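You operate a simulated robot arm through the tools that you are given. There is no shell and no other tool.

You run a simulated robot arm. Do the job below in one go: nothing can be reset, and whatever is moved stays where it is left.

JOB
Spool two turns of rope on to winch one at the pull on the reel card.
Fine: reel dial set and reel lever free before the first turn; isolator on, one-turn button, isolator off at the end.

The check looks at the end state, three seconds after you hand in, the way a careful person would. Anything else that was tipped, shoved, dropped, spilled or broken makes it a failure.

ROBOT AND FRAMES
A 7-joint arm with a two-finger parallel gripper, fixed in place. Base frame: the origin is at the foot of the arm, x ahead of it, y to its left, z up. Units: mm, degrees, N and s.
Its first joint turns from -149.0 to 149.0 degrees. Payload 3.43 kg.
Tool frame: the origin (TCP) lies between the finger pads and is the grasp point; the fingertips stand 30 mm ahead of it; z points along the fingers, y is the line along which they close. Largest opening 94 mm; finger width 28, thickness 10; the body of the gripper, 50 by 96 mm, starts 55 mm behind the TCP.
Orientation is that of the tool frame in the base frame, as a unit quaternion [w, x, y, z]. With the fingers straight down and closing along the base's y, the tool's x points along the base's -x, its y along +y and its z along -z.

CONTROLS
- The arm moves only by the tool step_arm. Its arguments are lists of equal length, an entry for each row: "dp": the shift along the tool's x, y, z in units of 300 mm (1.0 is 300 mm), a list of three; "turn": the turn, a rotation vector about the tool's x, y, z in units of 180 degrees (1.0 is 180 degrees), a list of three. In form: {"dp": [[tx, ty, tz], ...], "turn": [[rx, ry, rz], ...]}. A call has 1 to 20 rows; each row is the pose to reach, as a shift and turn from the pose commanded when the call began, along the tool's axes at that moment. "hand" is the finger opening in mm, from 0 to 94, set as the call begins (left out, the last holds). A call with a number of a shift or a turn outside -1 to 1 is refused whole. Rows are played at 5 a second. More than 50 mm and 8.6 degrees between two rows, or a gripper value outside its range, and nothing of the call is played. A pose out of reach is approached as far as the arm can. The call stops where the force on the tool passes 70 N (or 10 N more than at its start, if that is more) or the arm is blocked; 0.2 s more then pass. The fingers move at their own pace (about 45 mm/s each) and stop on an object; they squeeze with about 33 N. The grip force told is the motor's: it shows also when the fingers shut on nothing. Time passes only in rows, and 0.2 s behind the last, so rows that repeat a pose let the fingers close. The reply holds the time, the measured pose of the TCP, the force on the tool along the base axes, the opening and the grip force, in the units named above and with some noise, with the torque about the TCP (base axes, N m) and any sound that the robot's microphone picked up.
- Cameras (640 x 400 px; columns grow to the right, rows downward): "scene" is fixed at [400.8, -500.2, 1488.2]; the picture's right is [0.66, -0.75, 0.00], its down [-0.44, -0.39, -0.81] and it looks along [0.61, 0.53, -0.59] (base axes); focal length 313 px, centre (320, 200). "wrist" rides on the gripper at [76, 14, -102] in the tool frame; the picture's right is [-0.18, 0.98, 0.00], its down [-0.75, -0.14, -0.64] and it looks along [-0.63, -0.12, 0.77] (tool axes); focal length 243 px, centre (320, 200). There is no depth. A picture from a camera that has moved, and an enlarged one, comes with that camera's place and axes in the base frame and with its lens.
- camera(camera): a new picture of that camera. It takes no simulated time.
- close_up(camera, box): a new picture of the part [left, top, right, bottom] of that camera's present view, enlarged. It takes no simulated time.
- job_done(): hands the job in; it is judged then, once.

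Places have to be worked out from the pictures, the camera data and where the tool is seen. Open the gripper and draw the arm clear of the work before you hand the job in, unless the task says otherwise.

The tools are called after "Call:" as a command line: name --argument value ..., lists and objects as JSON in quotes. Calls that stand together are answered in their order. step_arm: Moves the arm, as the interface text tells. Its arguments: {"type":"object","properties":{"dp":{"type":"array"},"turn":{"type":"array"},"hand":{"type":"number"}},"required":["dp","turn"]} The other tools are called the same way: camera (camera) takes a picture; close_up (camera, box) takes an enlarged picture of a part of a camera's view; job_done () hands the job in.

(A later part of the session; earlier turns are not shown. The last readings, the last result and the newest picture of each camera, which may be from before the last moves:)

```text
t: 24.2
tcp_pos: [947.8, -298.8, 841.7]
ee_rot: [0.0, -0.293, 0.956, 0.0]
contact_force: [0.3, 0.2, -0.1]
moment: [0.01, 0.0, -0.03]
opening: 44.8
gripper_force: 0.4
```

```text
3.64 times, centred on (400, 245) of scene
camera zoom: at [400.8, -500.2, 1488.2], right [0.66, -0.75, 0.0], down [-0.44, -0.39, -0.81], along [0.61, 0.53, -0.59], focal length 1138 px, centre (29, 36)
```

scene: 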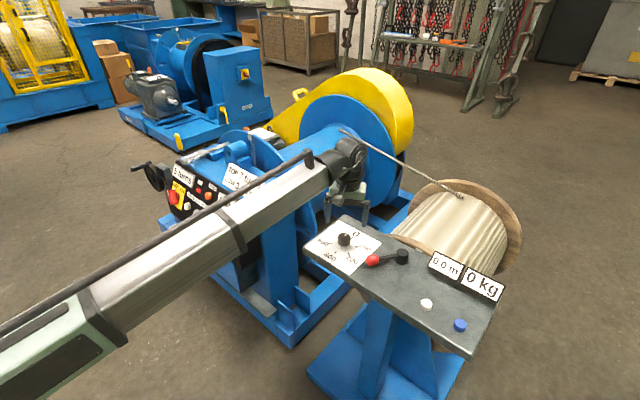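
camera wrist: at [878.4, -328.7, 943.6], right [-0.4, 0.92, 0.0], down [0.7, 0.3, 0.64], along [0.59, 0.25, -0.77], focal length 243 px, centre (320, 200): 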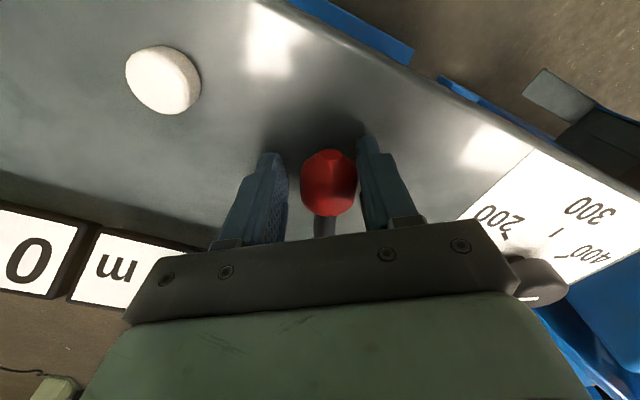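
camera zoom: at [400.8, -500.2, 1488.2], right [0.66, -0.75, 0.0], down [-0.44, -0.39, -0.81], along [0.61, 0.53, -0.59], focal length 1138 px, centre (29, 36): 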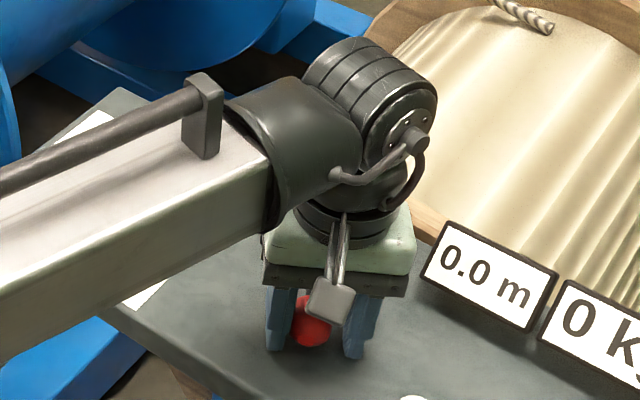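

Still free at ≈204°. Continue a further 16°, watching force and reach.

Call:
step_arm --dp '[[0.0015, -0.02, 0], [0.003, -0.04, 0], [0.002, -0.06, 0], [0.001, -0.081, 0]]' --turn '[[0, 0, -0.022], [0, 0, -0.044], [0, 0, -0.067], [0, 0, -0.089]]'

Call:
camera --camera "wrist"

Call:
close_up --camera "scene" --box '[320, 190, 480, 300]'

```text
t: 25.2
tcp_pos: [961.7, -318.3, 841.5]
ee_rot: [0.0, -0.423, 0.906, 0.0]
contact_force: [-2.2, 2.4, -0.3]
moment: [0.03, 0.02, 0.01]
opening: 45.3
gripper_force: 1.2
```

```text
taken
camera wrist: at [903.2, -366.7, 943.1], right [-0.64, 0.77, 0.0], down [0.59, 0.49, 0.64], along [0.5, 0.41, -0.77], focal length 243 px, centre (320, 200)
```

wrist: 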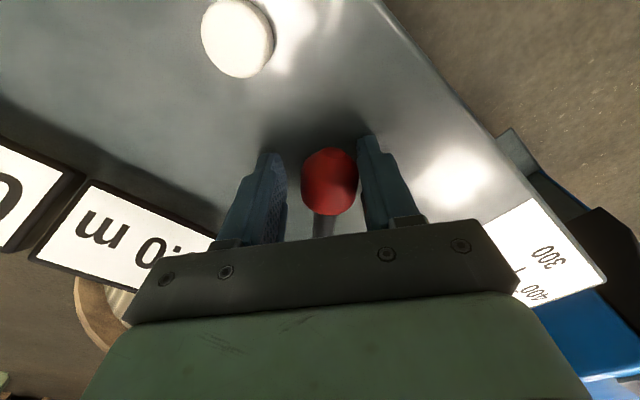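

```text
3.64 times, centred on (400, 245) of scene
camera zoom: at [400.8, -500.2, 1488.2], right [0.66, -0.75, 0.0], down [-0.44, -0.39, -0.81], along [0.61, 0.53, -0.59], focal length 1138 px, centre (29, 36)
```

zoom: 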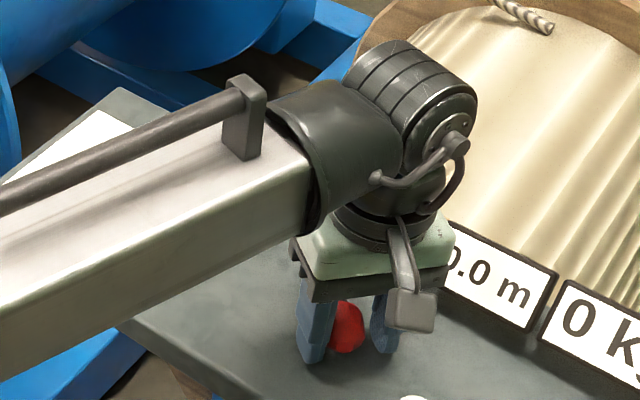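

At ≈220° there's a slight 3 N resistance. I push a little further to find whether this is the stop.

Call:
step_arm --dp '[[0.001, -0.01, 0], [0.0015, -0.02, 0], [0.002, -0.03, 0], [0.003, -0.04, 0]]' --turn '[[0, 0, -0.011], [0, 0, -0.022], [0, 0, -0.033], [0, 0, -0.044]]'

Call:
camera --camera "wrist"

```text
t: 26.2
tcp_pos: [969.2, -322.9, 842.2]
ee_rot: [0.0, -0.485, 0.874, 0.002]
contact_force: [-14.4, 33.7, 1.2]
moment: [0.16, 0.11, -0.37]
opening: 61.1
gripper_force: 14.9
```

```text
taken
camera wrist: at [917.9, -380.2, 943.7], right [-0.74, 0.68, 0.0], down [0.52, 0.56, 0.64], along [0.43, 0.48, -0.77], focal length 243 px, centre (320, 200)
```

wrist: 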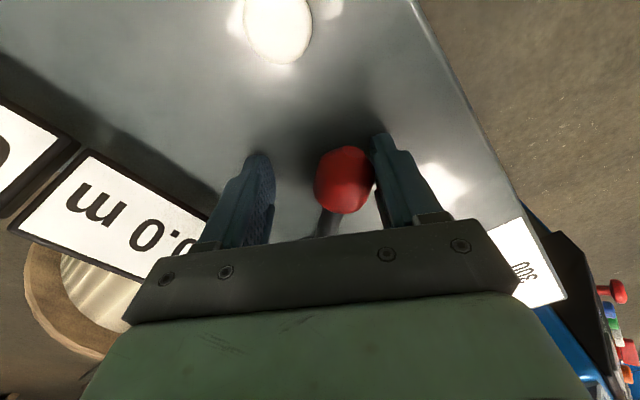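

A firm stop at ≈220°. I back off slightly, open, and lift to inspect the lever and reel lock.

Call:
step_arm --dp '[[0, 0.03, 0], [0, 0.04, 0], [0, 0.04, -0.1], [0, 0.04, -0.2], [0, 0.04, -0.3]]' --turn '[[0, 0, 0.03], [0, 0, 0.044], [0, 0, 0.044], [0, 0, 0.044], [0, 0, 0.044]]' --hand 70

Call:
camera --camera "wrist"

Call:
camera --camera "scene"

```text
t: 27.4
tcp_pos: [960.1, -318.8, 932.5]
ee_rot: [0.0, -0.422, 0.907, 0.0]
contact_force: [0.6, 0.3, 0.0]
moment: [0.02, 0.02, 0.02]
opening: 69.8
gripper_force: 0.0
```

```text
taken
camera wrist: at [901.6, -368.4, 1034.1], right [-0.63, 0.77, 0.0], down [0.59, 0.49, 0.64], along [0.5, 0.41, -0.77], focal length 243 px, centre (320, 200)
```

wrist: 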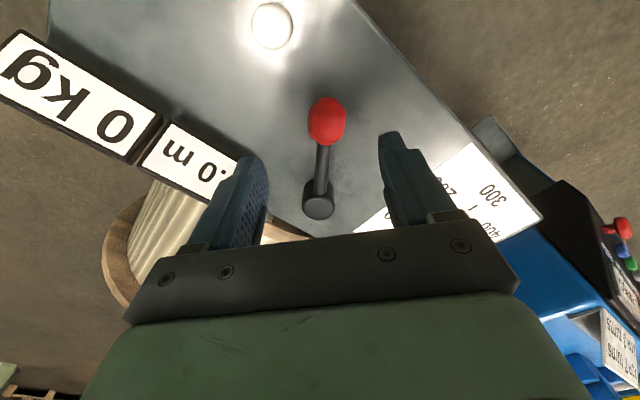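

```text
taken
```

scene: 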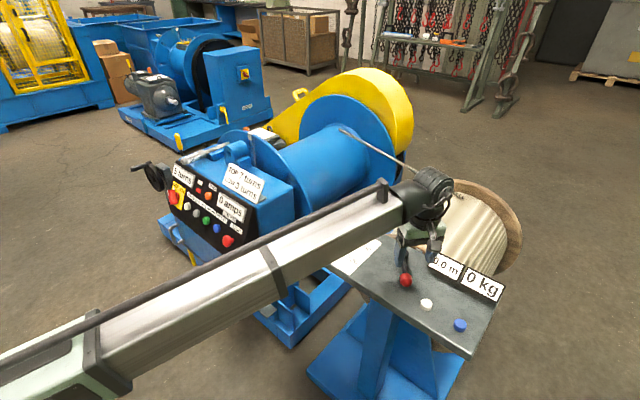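

The lever now sits at its other stop. I go back to the earlier viewpoint to see whether the metal strip at the reel flange changed.

Call:
step_arm --dp '[[-0.056, 0.05, -0.065], [-0.113, 0.1, -0.13], [-0.169, 0.151, -0.195], [-0.226, 0.202, -0.26], [-0.282, 0.252, -0.325], [-0.339, 0.303, -0.39], [-0.395, 0.353, -0.455]]' --turn '[[0, 0, 0.04], [0, 0, 0.079], [0, 0, 0.119], [0, 0, 0.158], [0, 0, 0.198], [0, 0, 0.238], [0, 0, 0.2774]]' --hand 94

Call:
camera --camera "wrist"

Call:
close_up --camera "wrist" --box '[250, 150, 400, 240]'

Call:
close_up --camera "scene" --box '[370, 220, 460, 280]'

```text
t: 29.0
tcp_pos: [956.5, -161.6, 1068.2]
ee_rot: [0.0, 0.001, 1.0, 0.0]
contact_force: [-0.3, 0.4, 0.1]
moment: [0.02, 0.01, 0.05]
opening: 94.1
gripper_force: 0.1
```

```text
taken
camera wrist: at [880.9, -146.7, 1170.5], right [0.19, 0.98, 0.0], down [0.75, -0.14, 0.64], along [0.63, -0.12, -0.77], focal length 243 px, centre (320, 200)
```

wrist: 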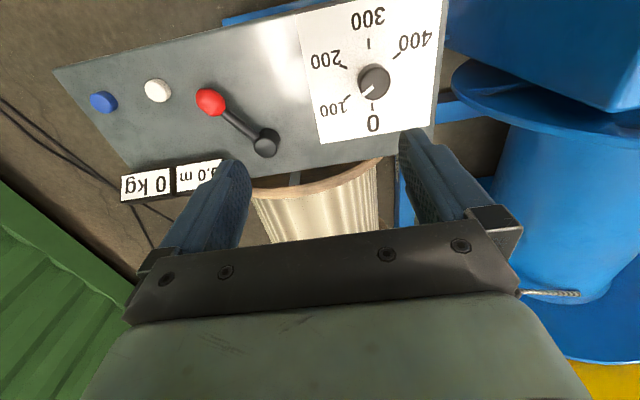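

```text
4.27 times, centred on (325, 195) of wrist
camera zoom: at [880.9, -146.7, 1170.5], right [0.19, 0.98, 0.0], down [0.75, -0.14, 0.64], along [0.63, -0.12, -0.77], focal length 1035 px, centre (299, 221)
```

zoom: 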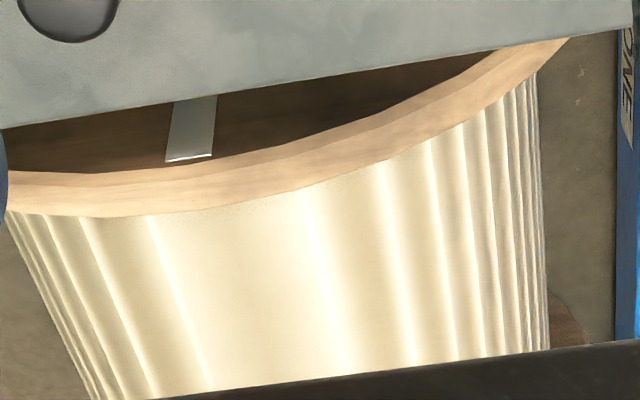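

```text
6.67 times, centred on (415, 250) of scene
camera zoom: at [400.8, -500.2, 1488.2], right [0.66, -0.75, 0.0], down [-0.44, -0.39, -0.81], along [0.61, 0.53, -0.59], focal length 2087 px, centre (-313, -133)
```

zoom: 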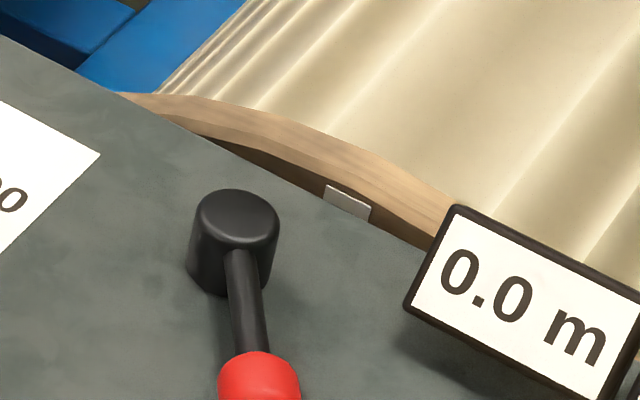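

The strip is unchanged, so it isn't the indicator. I'll look at the stand from the front and side for lock/free markings or a linkage underneath.

Call:
step_arm --dp '[[0.15, 0, 0.06], [0.3, 0, 0.12], [0.45, -0.04, 0.18], [0.6, -0.08, 0.24], [0.75, -0.12, 0.3], [0.9, -0.15, 0.36]]' --turn '[[0, 0, 0], [0, 0, 0], [0, 0, 0], [0, 0, 0], [0, 0, 0], [0, 0, 0]]'

Call:
camera --camera "wrist"

Call:
close_up --camera "scene" --box '[290, 200, 510, 400]'

```text
t: 30.4
tcp_pos: [685.9, -205.2, 960.5]
ee_rot: [0.0, -0.001, 1.0, 0.0]
contact_force: [-0.1, -0.8, -0.1]
moment: [-0.01, 0.03, -0.02]
opening: 94.0
gripper_force: 0.1
```

```text
taken
camera wrist: at [609.8, -191.0, 1061.4], right [0.18, 0.98, 0.0], down [0.75, -0.14, 0.64], along [0.63, -0.12, -0.77], focal length 243 px, centre (320, 200)
```

wrist: 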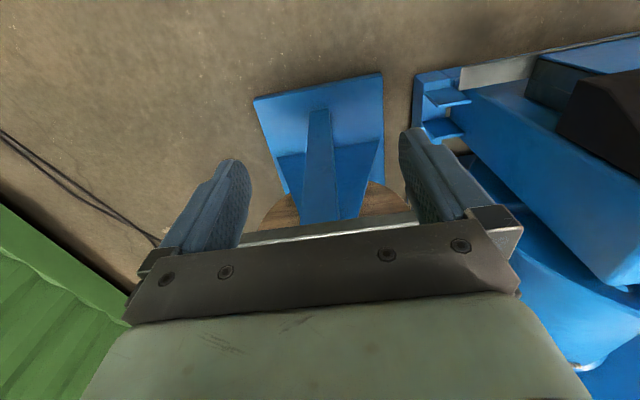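

```text
2.00 times, centred on (400, 300) of scene
camera zoom: at [400.8, -500.2, 1488.2], right [0.66, -0.75, 0.0], down [-0.44, -0.39, -0.81], along [0.61, 0.53, -0.59], focal length 626 px, centre (160, 0)
```

zoom: 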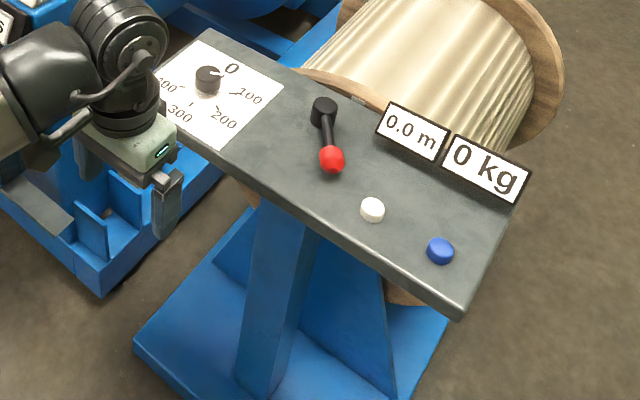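

No markings visible. I pitch the tool to look horizontally at the front and underside of the stand.

Call:
step_arm --dp '[[0, 0, 0.04], [0, 0, 0.08], [0, 0, 0.12], [0, 0, 0.16], [0, 0, 0.2]]' --turn '[[0, -0.045, 0], [0, -0.09, 0], [0, -0.135, 0], [0, -0.18, 0], [0, -0.222, 0]]'

Call:
camera --camera "wrist"

```text
t: 31.6
tcp_pos: [685.6, -207.3, 899.5]
ee_rot: [0.344, -0.001, 0.939, 0.0]
contact_force: [-0.2, -0.9, -0.4]
moment: [0.01, -0.03, 0.0]
opening: 93.9
gripper_force: 0.1
```

```text
taken
camera wrist: at [562.3, -192.1, 929.0], right [0.14, 0.98, 0.12], down [0.16, -0.14, 0.98], along [0.98, -0.12, -0.18], focal length 243 px, centre (320, 200)
```

wrist: 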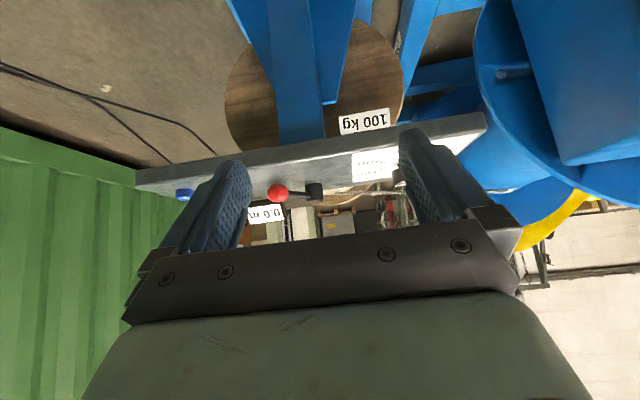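

Call:
close_up --camera "wrist" --box '[210, 0, 450, 150]'

Call:
close_up --camera "wrist" --box '[240, 130, 400, 230]'

```text
2.67 times, centred on (330, 75) of wrist
camera zoom: at [562.3, -192.1, 929.0], right [0.14, 0.98, 0.12], down [0.16, -0.14, 0.98], along [0.98, -0.12, -0.18], focal length 647 px, centre (293, 533)
```

zoom: 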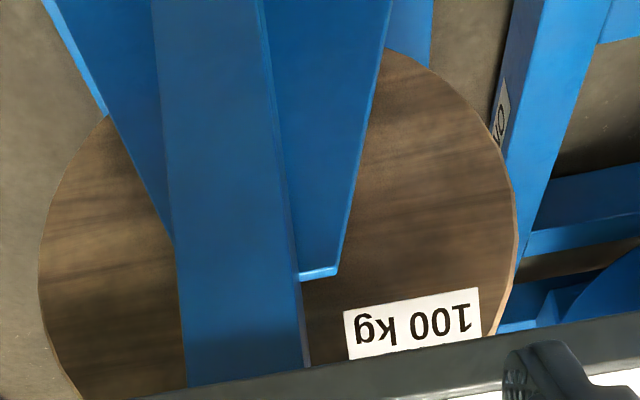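

```text
4.00 times, centred on (320, 180) of wrist
camera zoom: at [562.3, -192.1, 929.0], right [0.14, 0.98, 0.12], down [0.16, -0.14, 0.98], along [0.98, -0.12, -0.18], focal length 970 px, centre (320, 280)
```

zoom: 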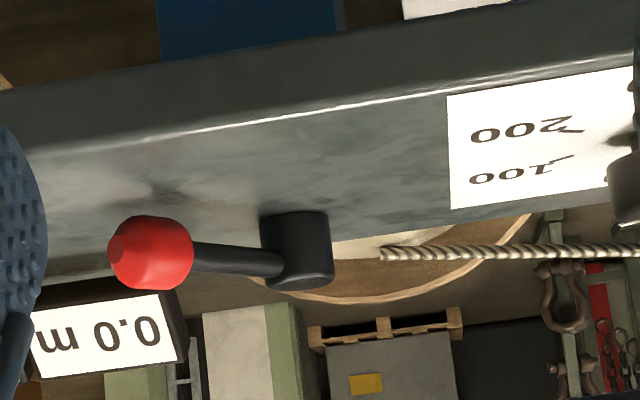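

No lever markings anywhere; the lever started at one stop and is now at the opposite one, which I take as free. Next I carry the tool in front of the winch panel (plane tilted, normal ≈(-0.87,0,0.49)), pitching the tool to face it.

Call:
step_arm --dp '[[0.018, 0.138, -0.015], [0.036, 0.276, -0.03], [0.054, 0.414, -0.045], [0.071, 0.552, -0.06], [0.089, 0.69, -0.075], [0.107, 0.828, -0.09], [0.125, 0.967, -0.105]]' --turn '[[0, 0, 0], [0, 0, 0], [0, 0, 0], [0, 0, 0], [0, 0, 0], [0, 0, 0], [0, 0, 0]]'

Call:
step_arm --dp '[[0, 0.16, 0], [0, 0.32, 0], [0, 0.48, 0], [0, 0.64, 0], [0, 0.8, 0], [0, 0.967, 0]]' --turn '[[0, 0, 0], [0, 0, 0], [0, 0, 0], [0, 0, 0], [0, 0, 0], [0, 0, 0]]'

Call:
step_arm --dp '[[0.033, 0.126, 0.039], [0.066, 0.252, 0.078], [0.098, 0.378, 0.118], [0.131, 0.505, 0.157], [0.164, 0.631, 0.196], [0.197, 0.757, 0.235]]' --turn '[[0, -0.02, 0], [0, -0.039, 0], [0, -0.058, 0], [0, -0.078, 0], [0, -0.097, 0], [0, -0.1167, 0]]'

Call:
camera --camera "wrist"

Call:
camera --camera "scene"

```text
t: 33.2
tcp_pos: [675.3, 89.8, 904.5]
ee_rot: [0.341, 0.0, 0.94, 0.0]
contact_force: [0.4, 1.2, -0.1]
moment: [0.02, 0.04, 0.01]
opening: 94.0
gripper_force: 0.1
out of reach, approached as far as the arm can: row 3, 4, 5, 6, 7
```

```text
refused: row 6 steps farther than a row can; nothing moved
```

```text
t: 34.6
tcp_pos: [675.0, 317.8, 812.3]
ee_rot: [0.509, 0.0, 0.861, 0.0]
contact_force: [-0.1, 0.3, 0.4]
moment: [0.02, 0.01, 0.01]
opening: 94.0
gripper_force: 0.0
out of reach, approached as far as the arm can: row 1
```

```text
taken
camera wrist: at [549.0, 333.3, 795.1], right [0.09, 0.98, 0.16], down [-0.2, -0.14, 0.97], along [0.98, -0.12, 0.18], focal length 243 px, centre (320, 200)
```

wrist: 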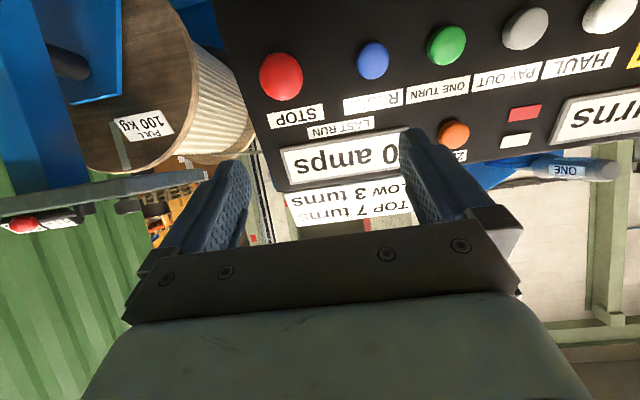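

```text
taken
```

scene: 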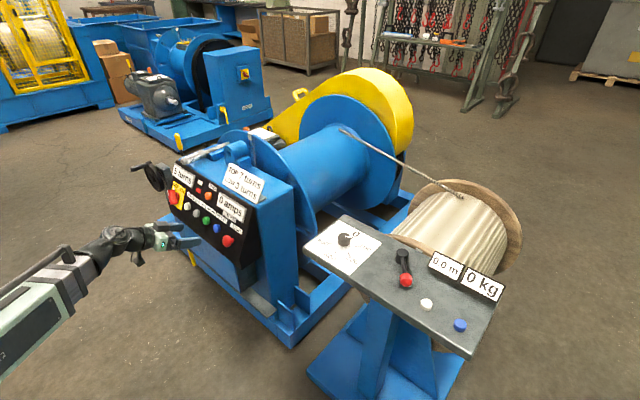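

The arm is in front of the panel and this angle shows the reel front too. I zoom on the reel side and the panel.

Call:
close_up --camera "wrist" --box '[0, 80, 260, 250]'

Call:
close_up --camera "wrist" --box '[240, 0, 640, 190]'

```text
2.35 times, centred on (130, 165) of wrist
camera zoom: at [549.0, 333.3, 795.1], right [0.09, 0.98, 0.16], down [-0.2, -0.14, 0.97], along [0.98, -0.12, 0.18], focal length 571 px, centre (767, 282)
```

zoom: 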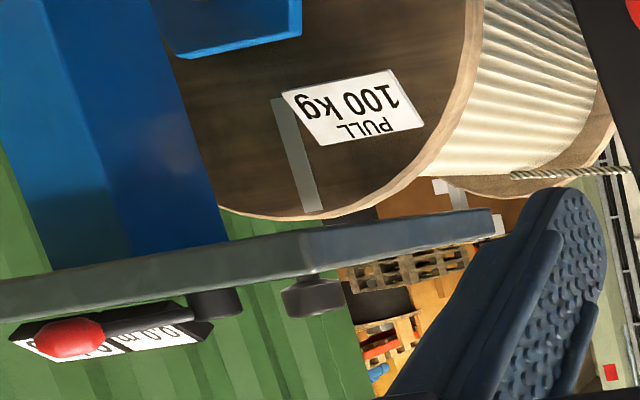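

```text
1.60 times, centred on (440, 95) of wrist
camera zoom: at [549.0, 333.3, 795.1], right [0.09, 0.98, 0.16], down [-0.2, -0.14, 0.97], along [0.98, -0.12, 0.18], focal length 388 px, centre (128, 368)
```

zoom: 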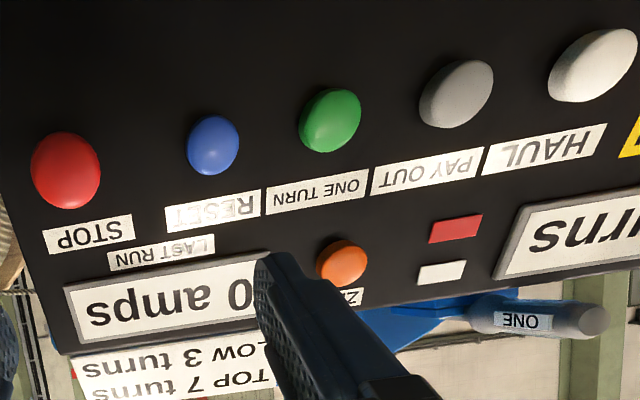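

Labels confirm green = ONE TURN. Now I shift along +y to view the isolator head-on.

Call:
step_arm --dp '[[0, 0.16, 0], [0, 0.32, 0], [0, 0.48, 0], [0, 0.64, 0], [0, 0.8, 0], [0, 0.96, 0]]' --turn '[[0, 0, 0], [0, 0, 0], [0, 0, 0], [0, 0, 0], [0, 0, 0], [0, 0, 0]]'

Call:
camera --camera "wrist"

Call:
close_up --camera "wrist" --box '[260, 0, 500, 150]'

```text
t: 36.0
tcp_pos: [674.8, 606.0, 813.1]
ee_rot: [0.507, 0.0, 0.862, 0.0]
contact_force: [-0.9, -0.9, 0.8]
moment: [0.0, -0.03, -0.01]
opening: 94.1
gripper_force: 0.1
```

```text
taken
camera wrist: at [549.1, 620.2, 795.7], right [0.09, 0.98, 0.16], down [-0.2, -0.14, 0.97], along [0.98, -0.12, 0.18], focal length 243 px, centre (320, 200)
```

wrist: 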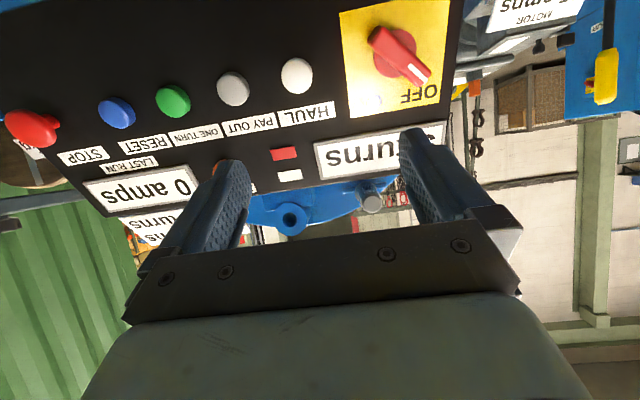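

```text
2.67 times, centred on (380, 75) of wrist
camera zoom: at [549.1, 620.2, 795.7], right [0.09, 0.98, 0.16], down [-0.2, -0.14, 0.97], along [0.98, -0.12, 0.18], focal length 647 px, centre (160, 533)
```

zoom: 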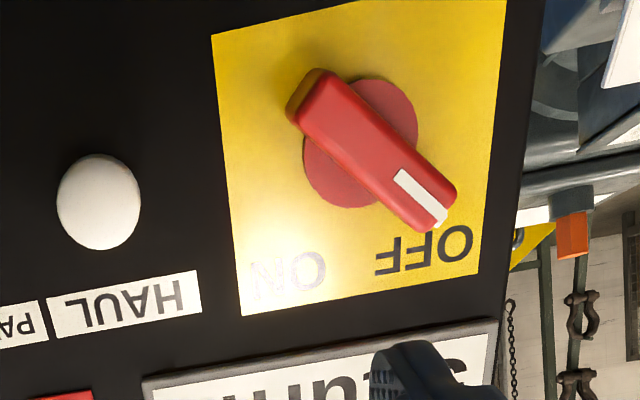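

Using the yellow plate corners from two views, the panel plane is pitched 62.6°, the isolator axis at ≈(823,685,709), handle ≈20×68 mm standing ≈22 mm proud, pointer 45° to the OFF side. I move to 110 mm standoff on its axis and roll −43° so the fingers straddle the bar.

Call:
step_arm --dp '[[0.025, 0.087, 0.078], [0.05, 0.175, 0.155], [0.075, 0.262, 0.233]]' --turn '[[0, -0.003, 0], [0, -0.006, 0], [0, -0.0092, 0]]' --hand 55

Call:
step_arm --dp '[[0, 0, 0], [0, 0, 0], [0, 0, 0], [0, 0, 0], [0, 0, 0], [0, 0, 0]]' --turn '[[0, 0, -0.04], [0, 0, -0.08], [0, 0, -0.12], [0, 0, -0.16], [0, 0, -0.2], [0, 0, -0.239]]'

Call:
camera --camera "wrist"

Call:
camera --camera "scene"

```text
t: 36.8
tcp_pos: [724.6, 684.1, 758.6]
ee_rot: [0.52, 0.0, 0.854, 0.0]
contact_force: [-0.3, 0.5, -0.6]
moment: [0.0, 0.0, 0.07]
opening: 55.0
gripper_force: 0.1
```

```text
t: 38.2
tcp_pos: [724.4, 683.6, 758.9]
ee_rot: [0.484, -0.314, 0.794, -0.192]
contact_force: [0.9, -0.6, 1.2]
moment: [-0.02, -0.01, -0.02]
opening: 55.1
gripper_force: 0.1
```

```text
taken
camera wrist: at [604.2, 642.8, 747.7], right [-0.25, 0.84, -0.48], down [-0.27, 0.41, 0.87], along [0.93, 0.35, 0.13], focal length 243 px, centre (320, 200)
```

wrist: 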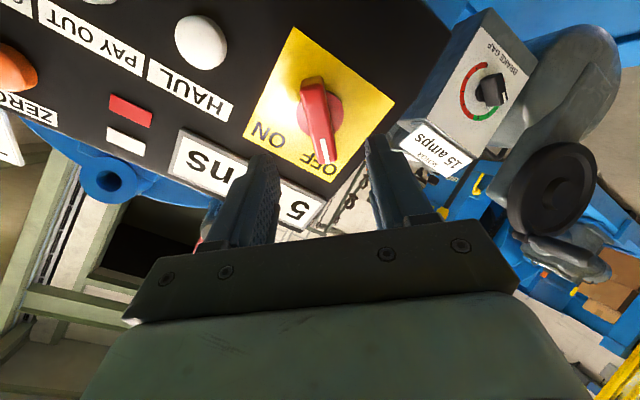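

```text
taken
```

scene: 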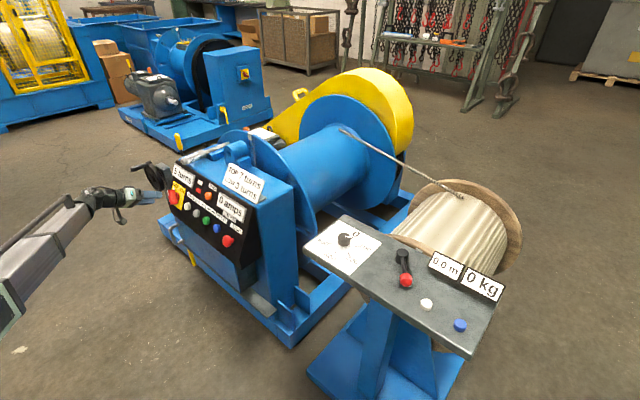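

Nicely aligned. I zoom to check handle alignment, and look at the brake-gap dial.

Call:
close_up --camera "wrist" --box '[240, 30, 400, 180]'

Call:
close_up --camera "wrist" --box '[400, 20, 560, 180]'

```text
2.67 times, centred on (320, 105) of wrist
camera zoom: at [604.2, 642.8, 747.7], right [-0.25, 0.84, -0.48], down [-0.27, 0.41, 0.87], along [0.93, 0.35, 0.13], focal length 647 px, centre (320, 453)
```

zoom: 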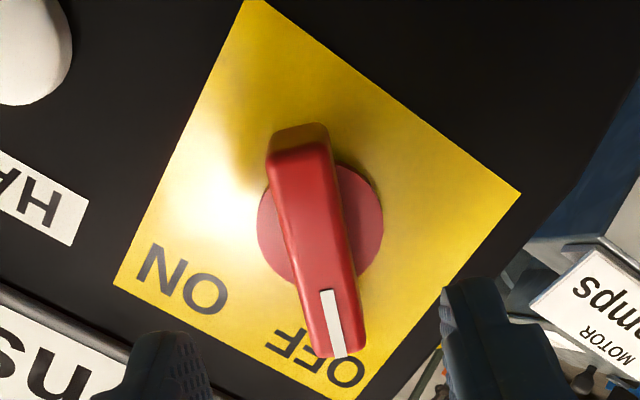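

```text
2.50 times, centred on (480, 100) of wrist
camera zoom: at [604.2, 642.8, 747.7], right [-0.25, 0.84, -0.48], down [-0.27, 0.41, 0.87], along [0.93, 0.35, 0.13], focal length 606 px, centre (-80, 450)
```

zoom: 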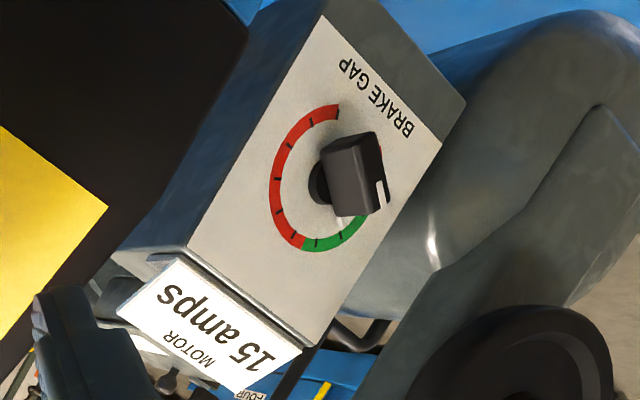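

Bar is parallel to the fingers and centred within 2 mm. Advance 64 mm along the tool axis.

Call:
step_arm --dp '[[0.002, 0, 0.07], [0.005, 0, 0.14], [0.005, 0, 0.19], [0.005, 0, 0.213]]' --turn '[[0, 0, 0], [0, 0, 0], [0, 0, 0], [0, 0, 0]]'

Call:
camera --camera "wrist"

Call:
close_up --camera "scene" --box '[130, 140, 250, 240]'

```text
t: 39.2
tcp_pos: [780.4, 682.9, 728.4]
ee_rot: [0.484, -0.313, 0.795, -0.191]
contact_force: [-0.1, 0.2, -0.7]
moment: [0.0, -0.03, 0.02]
opening: 55.3
gripper_force: 0.1
```

```text
taken
camera wrist: at [660.6, 641.8, 716.8], right [-0.25, 0.84, -0.48], down [-0.27, 0.41, 0.87], along [0.93, 0.34, 0.13], focal length 243 px, centre (320, 200)
```

wrist: 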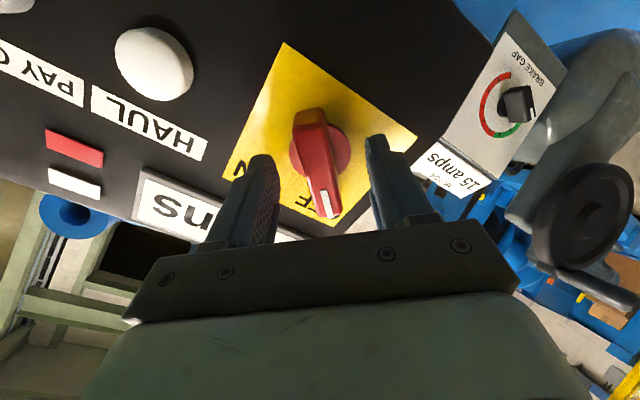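

```text
4.00 times, centred on (190, 190) of scene
camera zoom: at [400.8, -500.2, 1488.2], right [0.66, -0.75, 0.0], down [-0.44, -0.39, -0.81], along [0.61, 0.53, -0.59], focal length 1252 px, centre (840, 240)
```

zoom: 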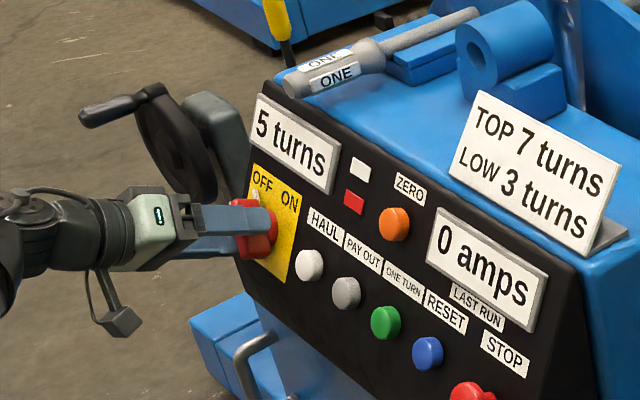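

Tips are about 5–12 mm off the disc and overlap the bar. I advance 3 mm and close.

Call:
step_arm --dp '[[0, 0, 0.01], [0, 0, 0.01], [0, 0, 0.01], [0, 0, 0.01], [0, 0, 0.01]]' --turn '[[0, 0, 0], [0, 0, 0], [0, 0, 0], [0, 0, 0], [0, 0, 0]]' --hand 8

Call:
camera --camera "wrist"

Call:
close_up --camera "scene" --box '[130, 140, 250, 240]'

```text
t: 40.4
tcp_pos: [783.9, 682.4, 728.1]
ee_rot: [0.484, -0.312, 0.795, -0.191]
contact_force: [0.5, -0.9, -0.8]
moment: [-0.24, -0.97, -0.31]
opening: 17.5
gripper_force: 45.0
```

```text
taken
camera wrist: at [663.2, 641.8, 715.9], right [-0.25, 0.84, -0.48], down [-0.27, 0.41, 0.87], along [0.93, 0.34, 0.13], focal length 243 px, centre (320, 200)
```

wrist: 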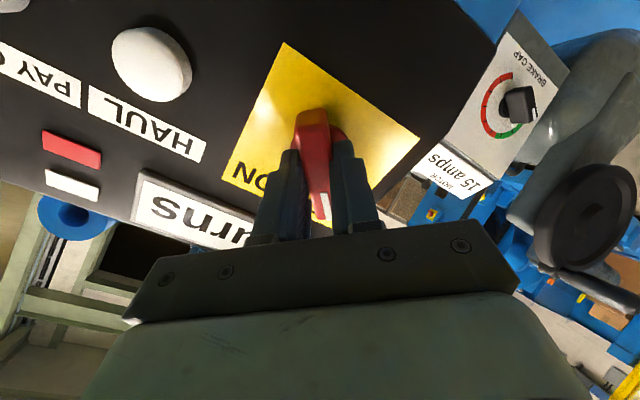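

```text
4.00 times, centred on (190, 190) of scene
camera zoom: at [400.8, -500.2, 1488.2], right [0.66, -0.75, 0.0], down [-0.44, -0.39, -0.81], along [0.61, 0.53, -0.59], focal length 1252 px, centre (840, 240)
```

zoom: 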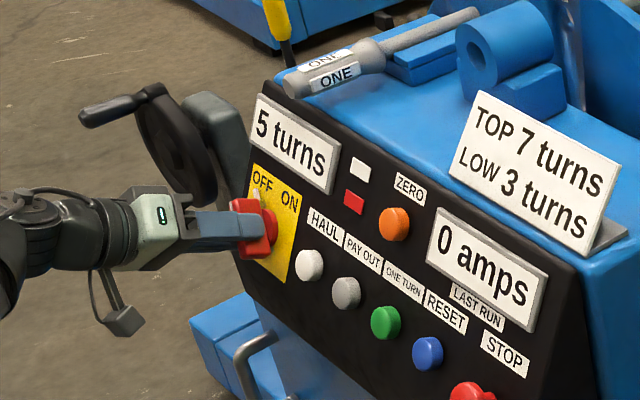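

Gripped the bar (17.5 mm). Turn clockwise 45° first and check forces.

Call:
step_arm --dp '[[0, 0, 0], [0, 0, 0], [0, 0, 0], [0, 0, 0], [0, 0, 0], [0, 0, 0], [0, 0, 0], [0, 0, 0]]' --turn '[[0, 0, 0.031], [0, 0, 0.0625], [0, 0, 0.094], [0, 0, 0.125], [0, 0, 0.156], [0, 0, 0.1875], [0, 0, 0.219], [0, 0, 0.25]]'

Call:
close_up --camera "scene" --box '[130, 140, 250, 240]'

Call:
camera --camera "wrist"

```text
t: 42.2
tcp_pos: [782.5, 684.6, 726.1]
ee_rot: [0.519, 0.014, 0.854, 0.011]
contact_force: [-0.8, 19.6, -6.3]
moment: [-0.03, -0.65, 0.09]
opening: 17.6
gripper_force: 44.8
```

```text
4.00 times, centred on (190, 190) of scene
camera zoom: at [400.8, -500.2, 1488.2], right [0.66, -0.75, 0.0], down [-0.44, -0.39, -0.81], along [0.61, 0.53, -0.59], focal length 1252 px, centre (840, 240)
```

zoom: 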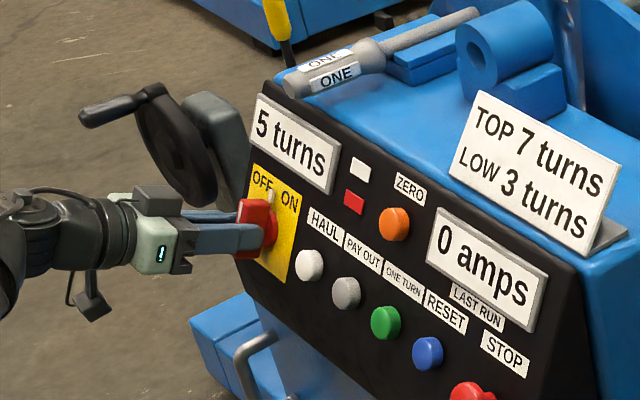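

```text
taken
camera wrist: at [658.0, 702.1, 706.3], right [0.1, 0.98, 0.2], down [-0.23, -0.17, 0.96], along [0.97, -0.14, 0.2], focal length 243 px, centre (320, 200)
```

wrist: 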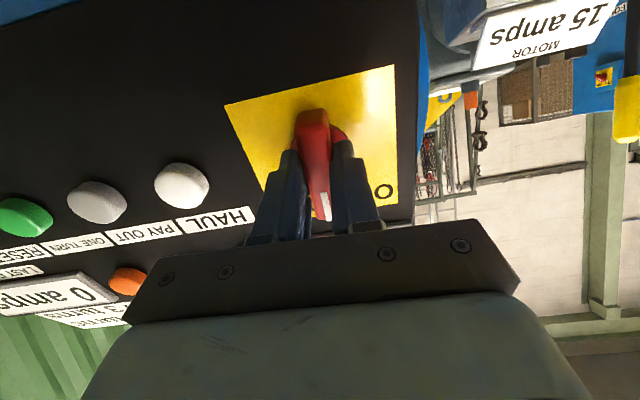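

It rotates well; a 20 N side force suggests the axis is a few mm to +y. I finish the remaining 45° with a small +y correction.

Call:
step_arm --dp '[[0, 0.006, 0], [0, 0.008, 0], [0, 0.009, 0], [0, 0.01, 0], [0, 0.01, 0], [0, 0.01, 0], [0, 0.01, 0], [0, 0.01, 0]]' --turn '[[0, 0, 0.031], [0, 0, 0.0625], [0, 0, 0.094], [0, 0, 0.125], [0, 0, 0.156], [0, 0, 0.1875], [0, 0, 0.219], [0, 0, 0.25]]'

Call:
close_up --camera "scene" --box '[130, 140, 250, 240]'

Call:
camera --camera "wrist"

```text
t: 44.0
tcp_pos: [783.7, 686.1, 728.2]
ee_rot: [0.477, 0.338, 0.784, 0.207]
contact_force: [0.9, 13.7, 0.7]
moment: [-0.95, -0.16, 1.66]
opening: 18.1
gripper_force: 44.7
```

```text
4.00 times, centred on (190, 190) of scene
camera zoom: at [400.8, -500.2, 1488.2], right [0.66, -0.75, 0.0], down [-0.44, -0.39, -0.81], along [0.61, 0.53, -0.59], focal length 1252 px, centre (840, 240)
```

zoom: 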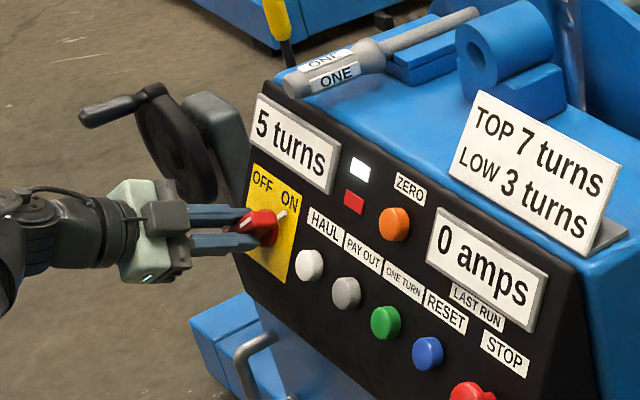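

```text
taken
camera wrist: at [673.9, 752.5, 736.9], right [0.38, 0.54, 0.75], down [-0.38, -0.65, 0.66], along [0.84, -0.54, -0.04], focal length 243 px, centre (320, 200)
```

wrist: 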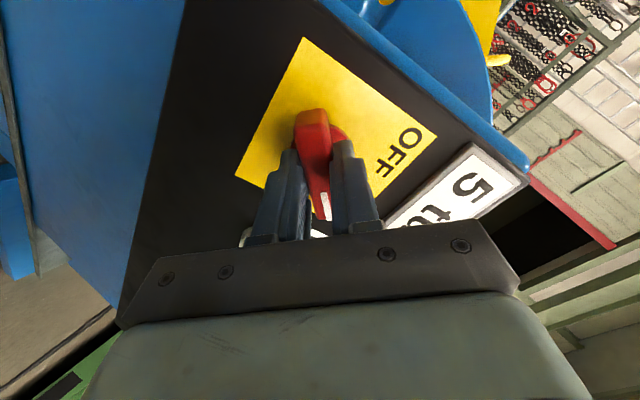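

White lamp is lit: isolator ON. I release, back off straight out along the tool axis.

Call:
step_arm --dp '[[0, 0, 0], [0, 0, 0], [0, 0, 0], [0, 0, -0.08], [0, 0, -0.16], [0, 0, -0.24], [0, 0, -0.3]]' --turn '[[0, 0, 0], [0, 0, 0], [0, 0, 0], [0, 0, 0], [0, 0, 0], [0, 0, 0], [0, 0, 0]]' --hand 55

Call:
step_arm --dp '[[0, 0, 0], [0, 0, 0], [0, 0, 0], [0, 0, 0], [0, 0, 0], [0, 0, 0], [0, 0, 0]]' --turn '[[0, 0, -0.04], [0, 0, -0.08], [0, 0, -0.12], [0, 0, -0.16], [0, 0, -0.2], [0, 0, -0.24], [0, 0, -0.261]]' --hand 0

Call:
camera --camera "wrist"

Call:
camera --camera "scene"

```text
t: 45.6
tcp_pos: [703.4, 685.8, 769.1]
ee_rot: [0.477, 0.341, 0.783, 0.207]
contact_force: [-0.1, 0.1, 0.3]
moment: [0.01, 0.01, -0.01]
opening: 54.9
gripper_force: 0.1
```

```text
t: 47.2
tcp_pos: [704.0, 686.3, 769.7]
ee_rot: [0.52, -0.002, 0.854, 0.0]
contact_force: [-0.1, 0.5, 0.9]
moment: [0.0, 0.02, 0.0]
opening: 0.0
gripper_force: 32.8
```

```text
taken
camera wrist: at [578.1, 700.0, 748.0], right [0.08, 0.98, 0.16], down [-0.22, -0.14, 0.96], along [0.97, -0.12, 0.21], focal length 243 px, centre (320, 200)
```

wrist: 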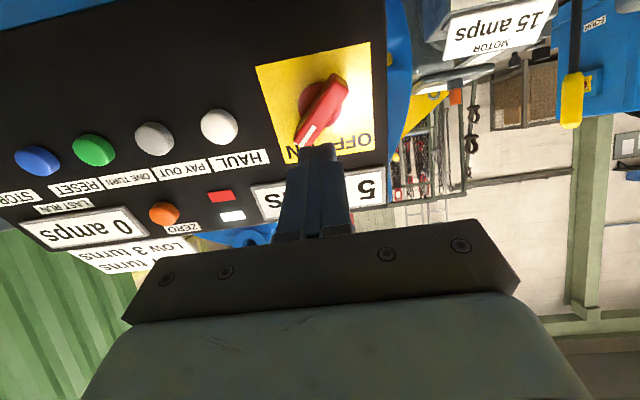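

```text
taken
```

scene: 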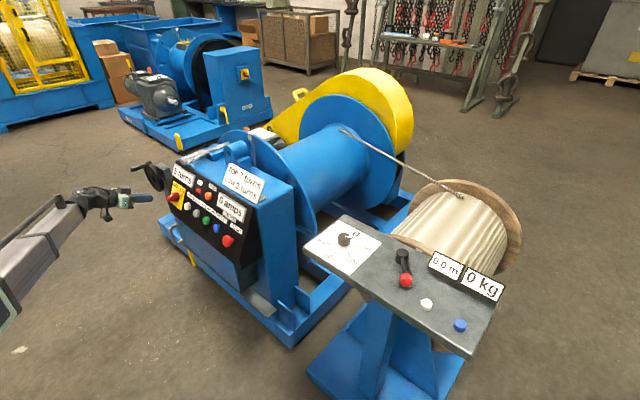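

Isolator is ON. The ONE TURN green button triangulates to ≈(818,445,712), on-plane foot (823,444.5,709). I move to a 100 mm standoff with fingers closed.

Call:
step_arm --dp '[[-0.001, -0.134, 0.018], [-0.001, -0.269, 0.037], [-0.002, -0.403, 0.055], [-0.003, -0.537, 0.074], [-0.003, -0.672, 0.092], [-0.004, -0.806, 0.111]]' --turn '[[0, 0, 0], [0, 0, 0], [0, 0, 0], [0, 0, 0], [0, 0, 0], [0, 0, 0]]'

Call:
camera --camera "wrist"

Call:
close_up --camera "wrist" --box '[240, 60, 400, 160]'

Call:
close_up --camera "scene" --box '[150, 140, 270, 240]'

```text
t: 48.6
tcp_pos: [734.9, 443.9, 753.3]
ee_rot: [0.52, -0.001, 0.854, 0.001]
contact_force: [0.0, -0.2, -0.2]
moment: [0.04, -0.01, -0.01]
opening: 0.2
gripper_force: 32.9
```

```text
taken
camera wrist: at [608.4, 458.6, 733.1], right [0.08, 0.98, 0.16], down [-0.22, -0.14, 0.96], along [0.97, -0.12, 0.21], focal length 243 px, centre (320, 200)
```

wrist: 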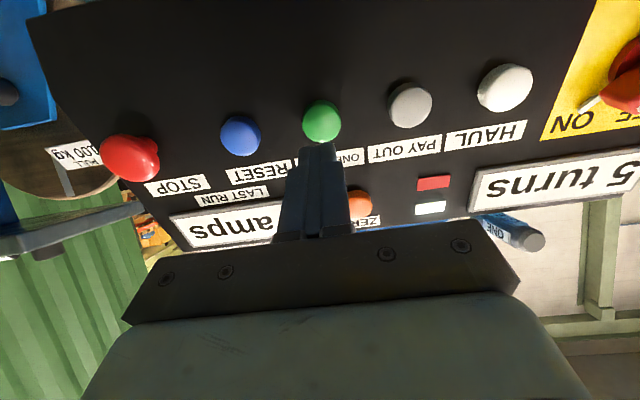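

```text
4.00 times, centred on (320, 110) of wrist
camera zoom: at [608.4, 458.6, 733.1], right [0.08, 0.98, 0.16], down [-0.22, -0.14, 0.96], along [0.97, -0.12, 0.21], focal length 970 px, centre (320, 560)
```

zoom: 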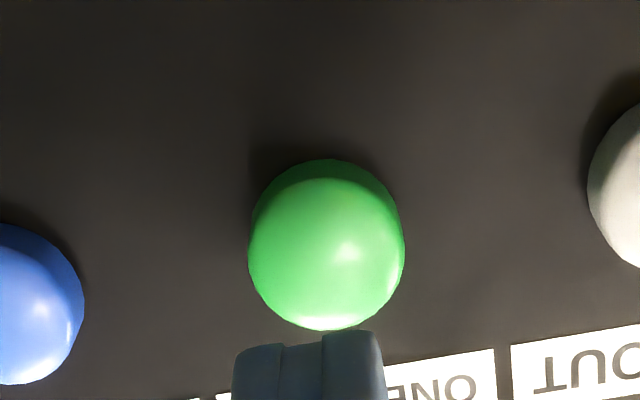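

```text
4.00 times, centred on (210, 190) of scene
camera zoom: at [400.8, -500.2, 1488.2], right [0.66, -0.75, 0.0], down [-0.44, -0.39, -0.81], along [0.61, 0.53, -0.59], focal length 1252 px, centre (760, 240)
```

zoom: 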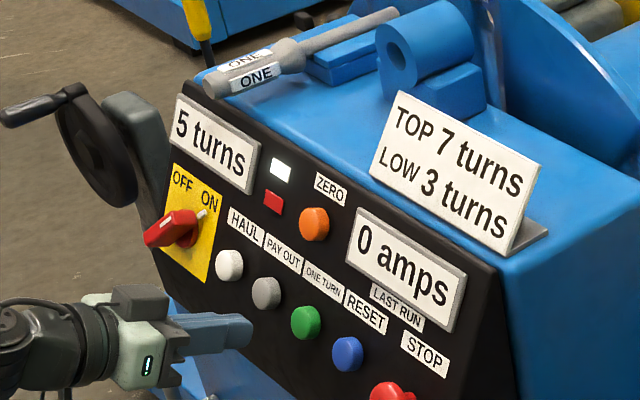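

Aligned within ~1 mm. Advance 45 mm to just off the button.

Call:
step_arm --dp '[[0.004, 0.003, 0.06], [0.004, 0.003, 0.11], [0.004, 0.003, 0.15]]' --turn '[[0, 0, 0], [0, 0, 0], [0, 0, 0]]'

Call:
close_up --camera "wrist" --box '[240, 80, 400, 200]'

Call:
close_up --camera "scene" --box '[180, 180, 260, 240]'

```text
t: 49.4
tcp_pos: [772.0, 444.9, 732.3]
ee_rot: [0.521, -0.001, 0.854, 0.001]
contact_force: [-0.4, -0.4, 0.0]
moment: [0.05, -0.01, 0.04]
opening: 0.1
gripper_force: 33.0
```

```text
3.33 times, centred on (320, 140) of wrist
camera zoom: at [647.8, 460.1, 711.4], right [0.08, 0.98, 0.16], down [-0.22, -0.14, 0.96], along [0.97, -0.12, 0.21], focal length 809 px, centre (320, 400)
```

zoom: 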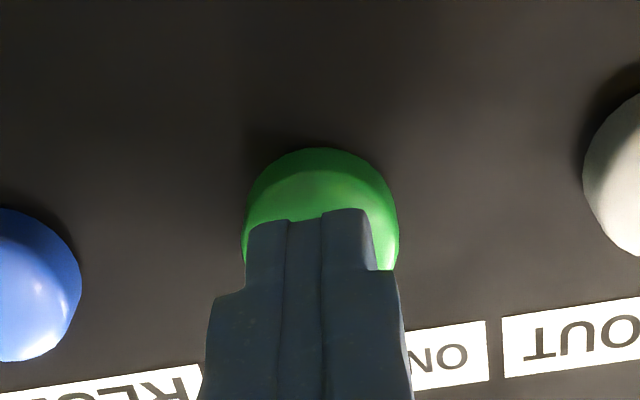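

```text
6.67 times, centred on (220, 210) of scene
camera zoom: at [400.8, -500.2, 1488.2], right [0.66, -0.75, 0.0], down [-0.44, -0.39, -0.81], along [0.61, 0.53, -0.59], focal length 2087 px, centre (987, 133)
```

zoom: 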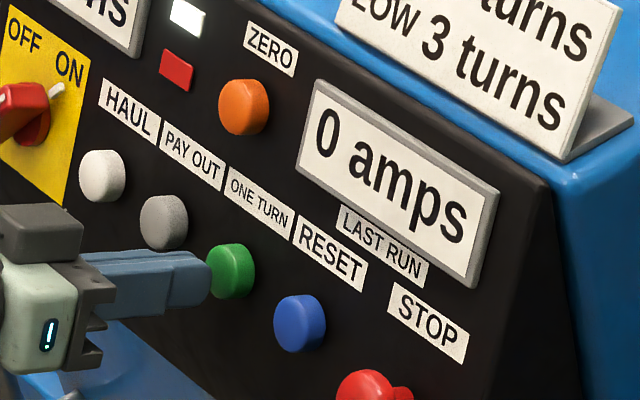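

Tip is a few mm off the green button. I advance in 2 mm steps and read force.

Call:
step_arm --dp '[[0, 0, 0.007], [0, 0, 0.013], [0, 0, 0.02], [0, 0, 0.027]]' --turn '[[0, 0, 0], [0, 0, 0], [0, 0, 0], [0, 0, 0]]'

Call:
close_up --camera "scene" --box '[150, 140, 270, 240]'

```text
t: 50.4
tcp_pos: [779.4, 446.5, 730.3]
ee_rot: [0.52, -0.001, 0.854, 0.0]
contact_force: [-0.1, 0.4, -0.1]
moment: [0.01, 0.02, 0.0]
opening: 0.3
gripper_force: 32.8
```

```text
4.00 times, centred on (210, 190) of scene
camera zoom: at [400.8, -500.2, 1488.2], right [0.66, -0.75, 0.0], down [-0.44, -0.39, -0.81], along [0.61, 0.53, -0.59], focal length 1252 px, centre (760, 240)
```

zoom: 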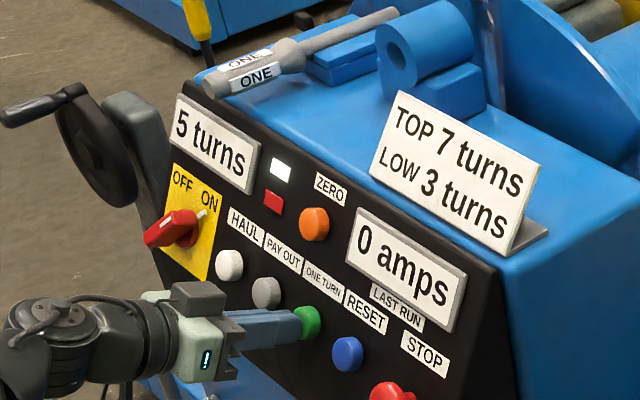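

No contact yet. I continue in 2 mm steps.

Call:
step_arm --dp '[[0, 0, 0.007], [0, 0, 0.013], [0, 0, 0.02]]' --turn '[[0, 0, 0], [0, 0, 0], [0, 0, 0]]'

Call:
close_up --camera "scene" --box '[150, 140, 270, 240]'

```text
t: 51.2
tcp_pos: [785.1, 445.6, 726.2]
ee_rot: [0.519, 0.0, 0.855, -0.001]
contact_force: [-1.5, -0.4, 1.8]
moment: [-0.02, -0.04, 0.03]
opening: 0.1
gripper_force: 33.1
```

```text
4.00 times, centred on (210, 190) of scene
camera zoom: at [400.8, -500.2, 1488.2], right [0.66, -0.75, 0.0], down [-0.44, -0.39, -0.81], along [0.61, 0.53, -0.59], focal length 1252 px, centre (760, 240)
```

zoom: 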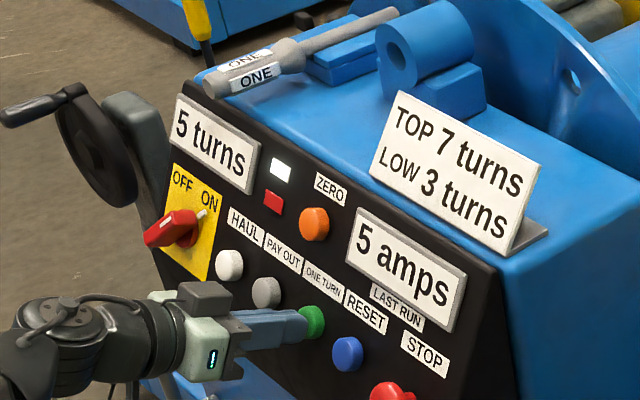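

The press registered: 5 amps and the drum is turning. I back off the button and watch the run.

Call:
step_arm --dp '[[0, 0, -0.03], [0, 0, -0.06], [0, 0, -0.06]]' --turn '[[0, 0, 0], [0, 0, 0], [0, 0, 0]]'

Call:
camera --camera "scene"

Call:
close_up --camera "scene" --box '[150, 140, 270, 240]'

Call:
close_up --camera "scene" --box '[290, 200, 510, 350]'

```text
t: 52.0
tcp_pos: [770.1, 445.3, 733.9]
ee_rot: [0.52, 0.0, 0.854, 0.0]
contact_force: [-0.5, -0.3, 0.2]
moment: [0.01, -0.04, 0.0]
opening: 0.0
gripper_force: 33.0
```

```text
taken
```

scene: 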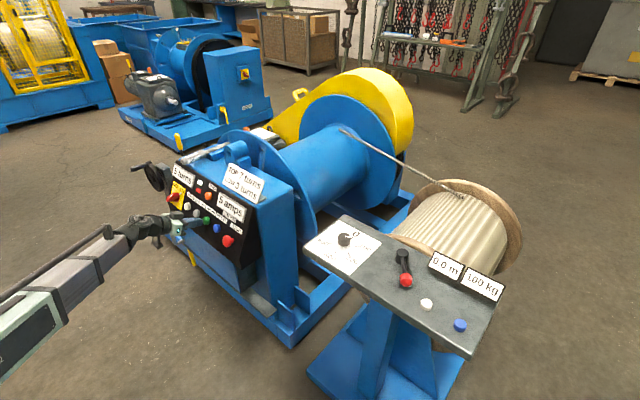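

```text
4.00 times, centred on (210, 190) of scene
camera zoom: at [400.8, -500.2, 1488.2], right [0.66, -0.75, 0.0], down [-0.44, -0.39, -0.81], along [0.61, 0.53, -0.59], focal length 1252 px, centre (760, 240)
```

zoom: 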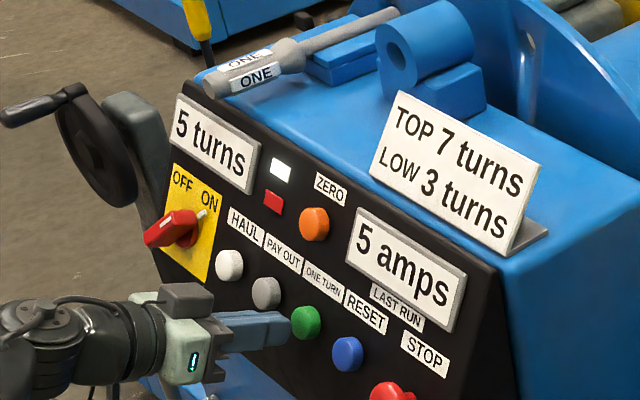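

```text
2.67 times, centred on (400, 275) of scene
camera zoom: at [400.8, -500.2, 1488.2], right [0.66, -0.75, 0.0], down [-0.44, -0.39, -0.81], along [0.61, 0.53, -0.59], focal length 835 px, centre (107, 0)
```

zoom: 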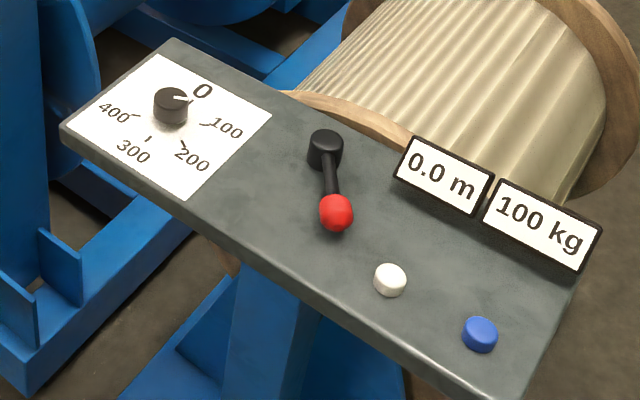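

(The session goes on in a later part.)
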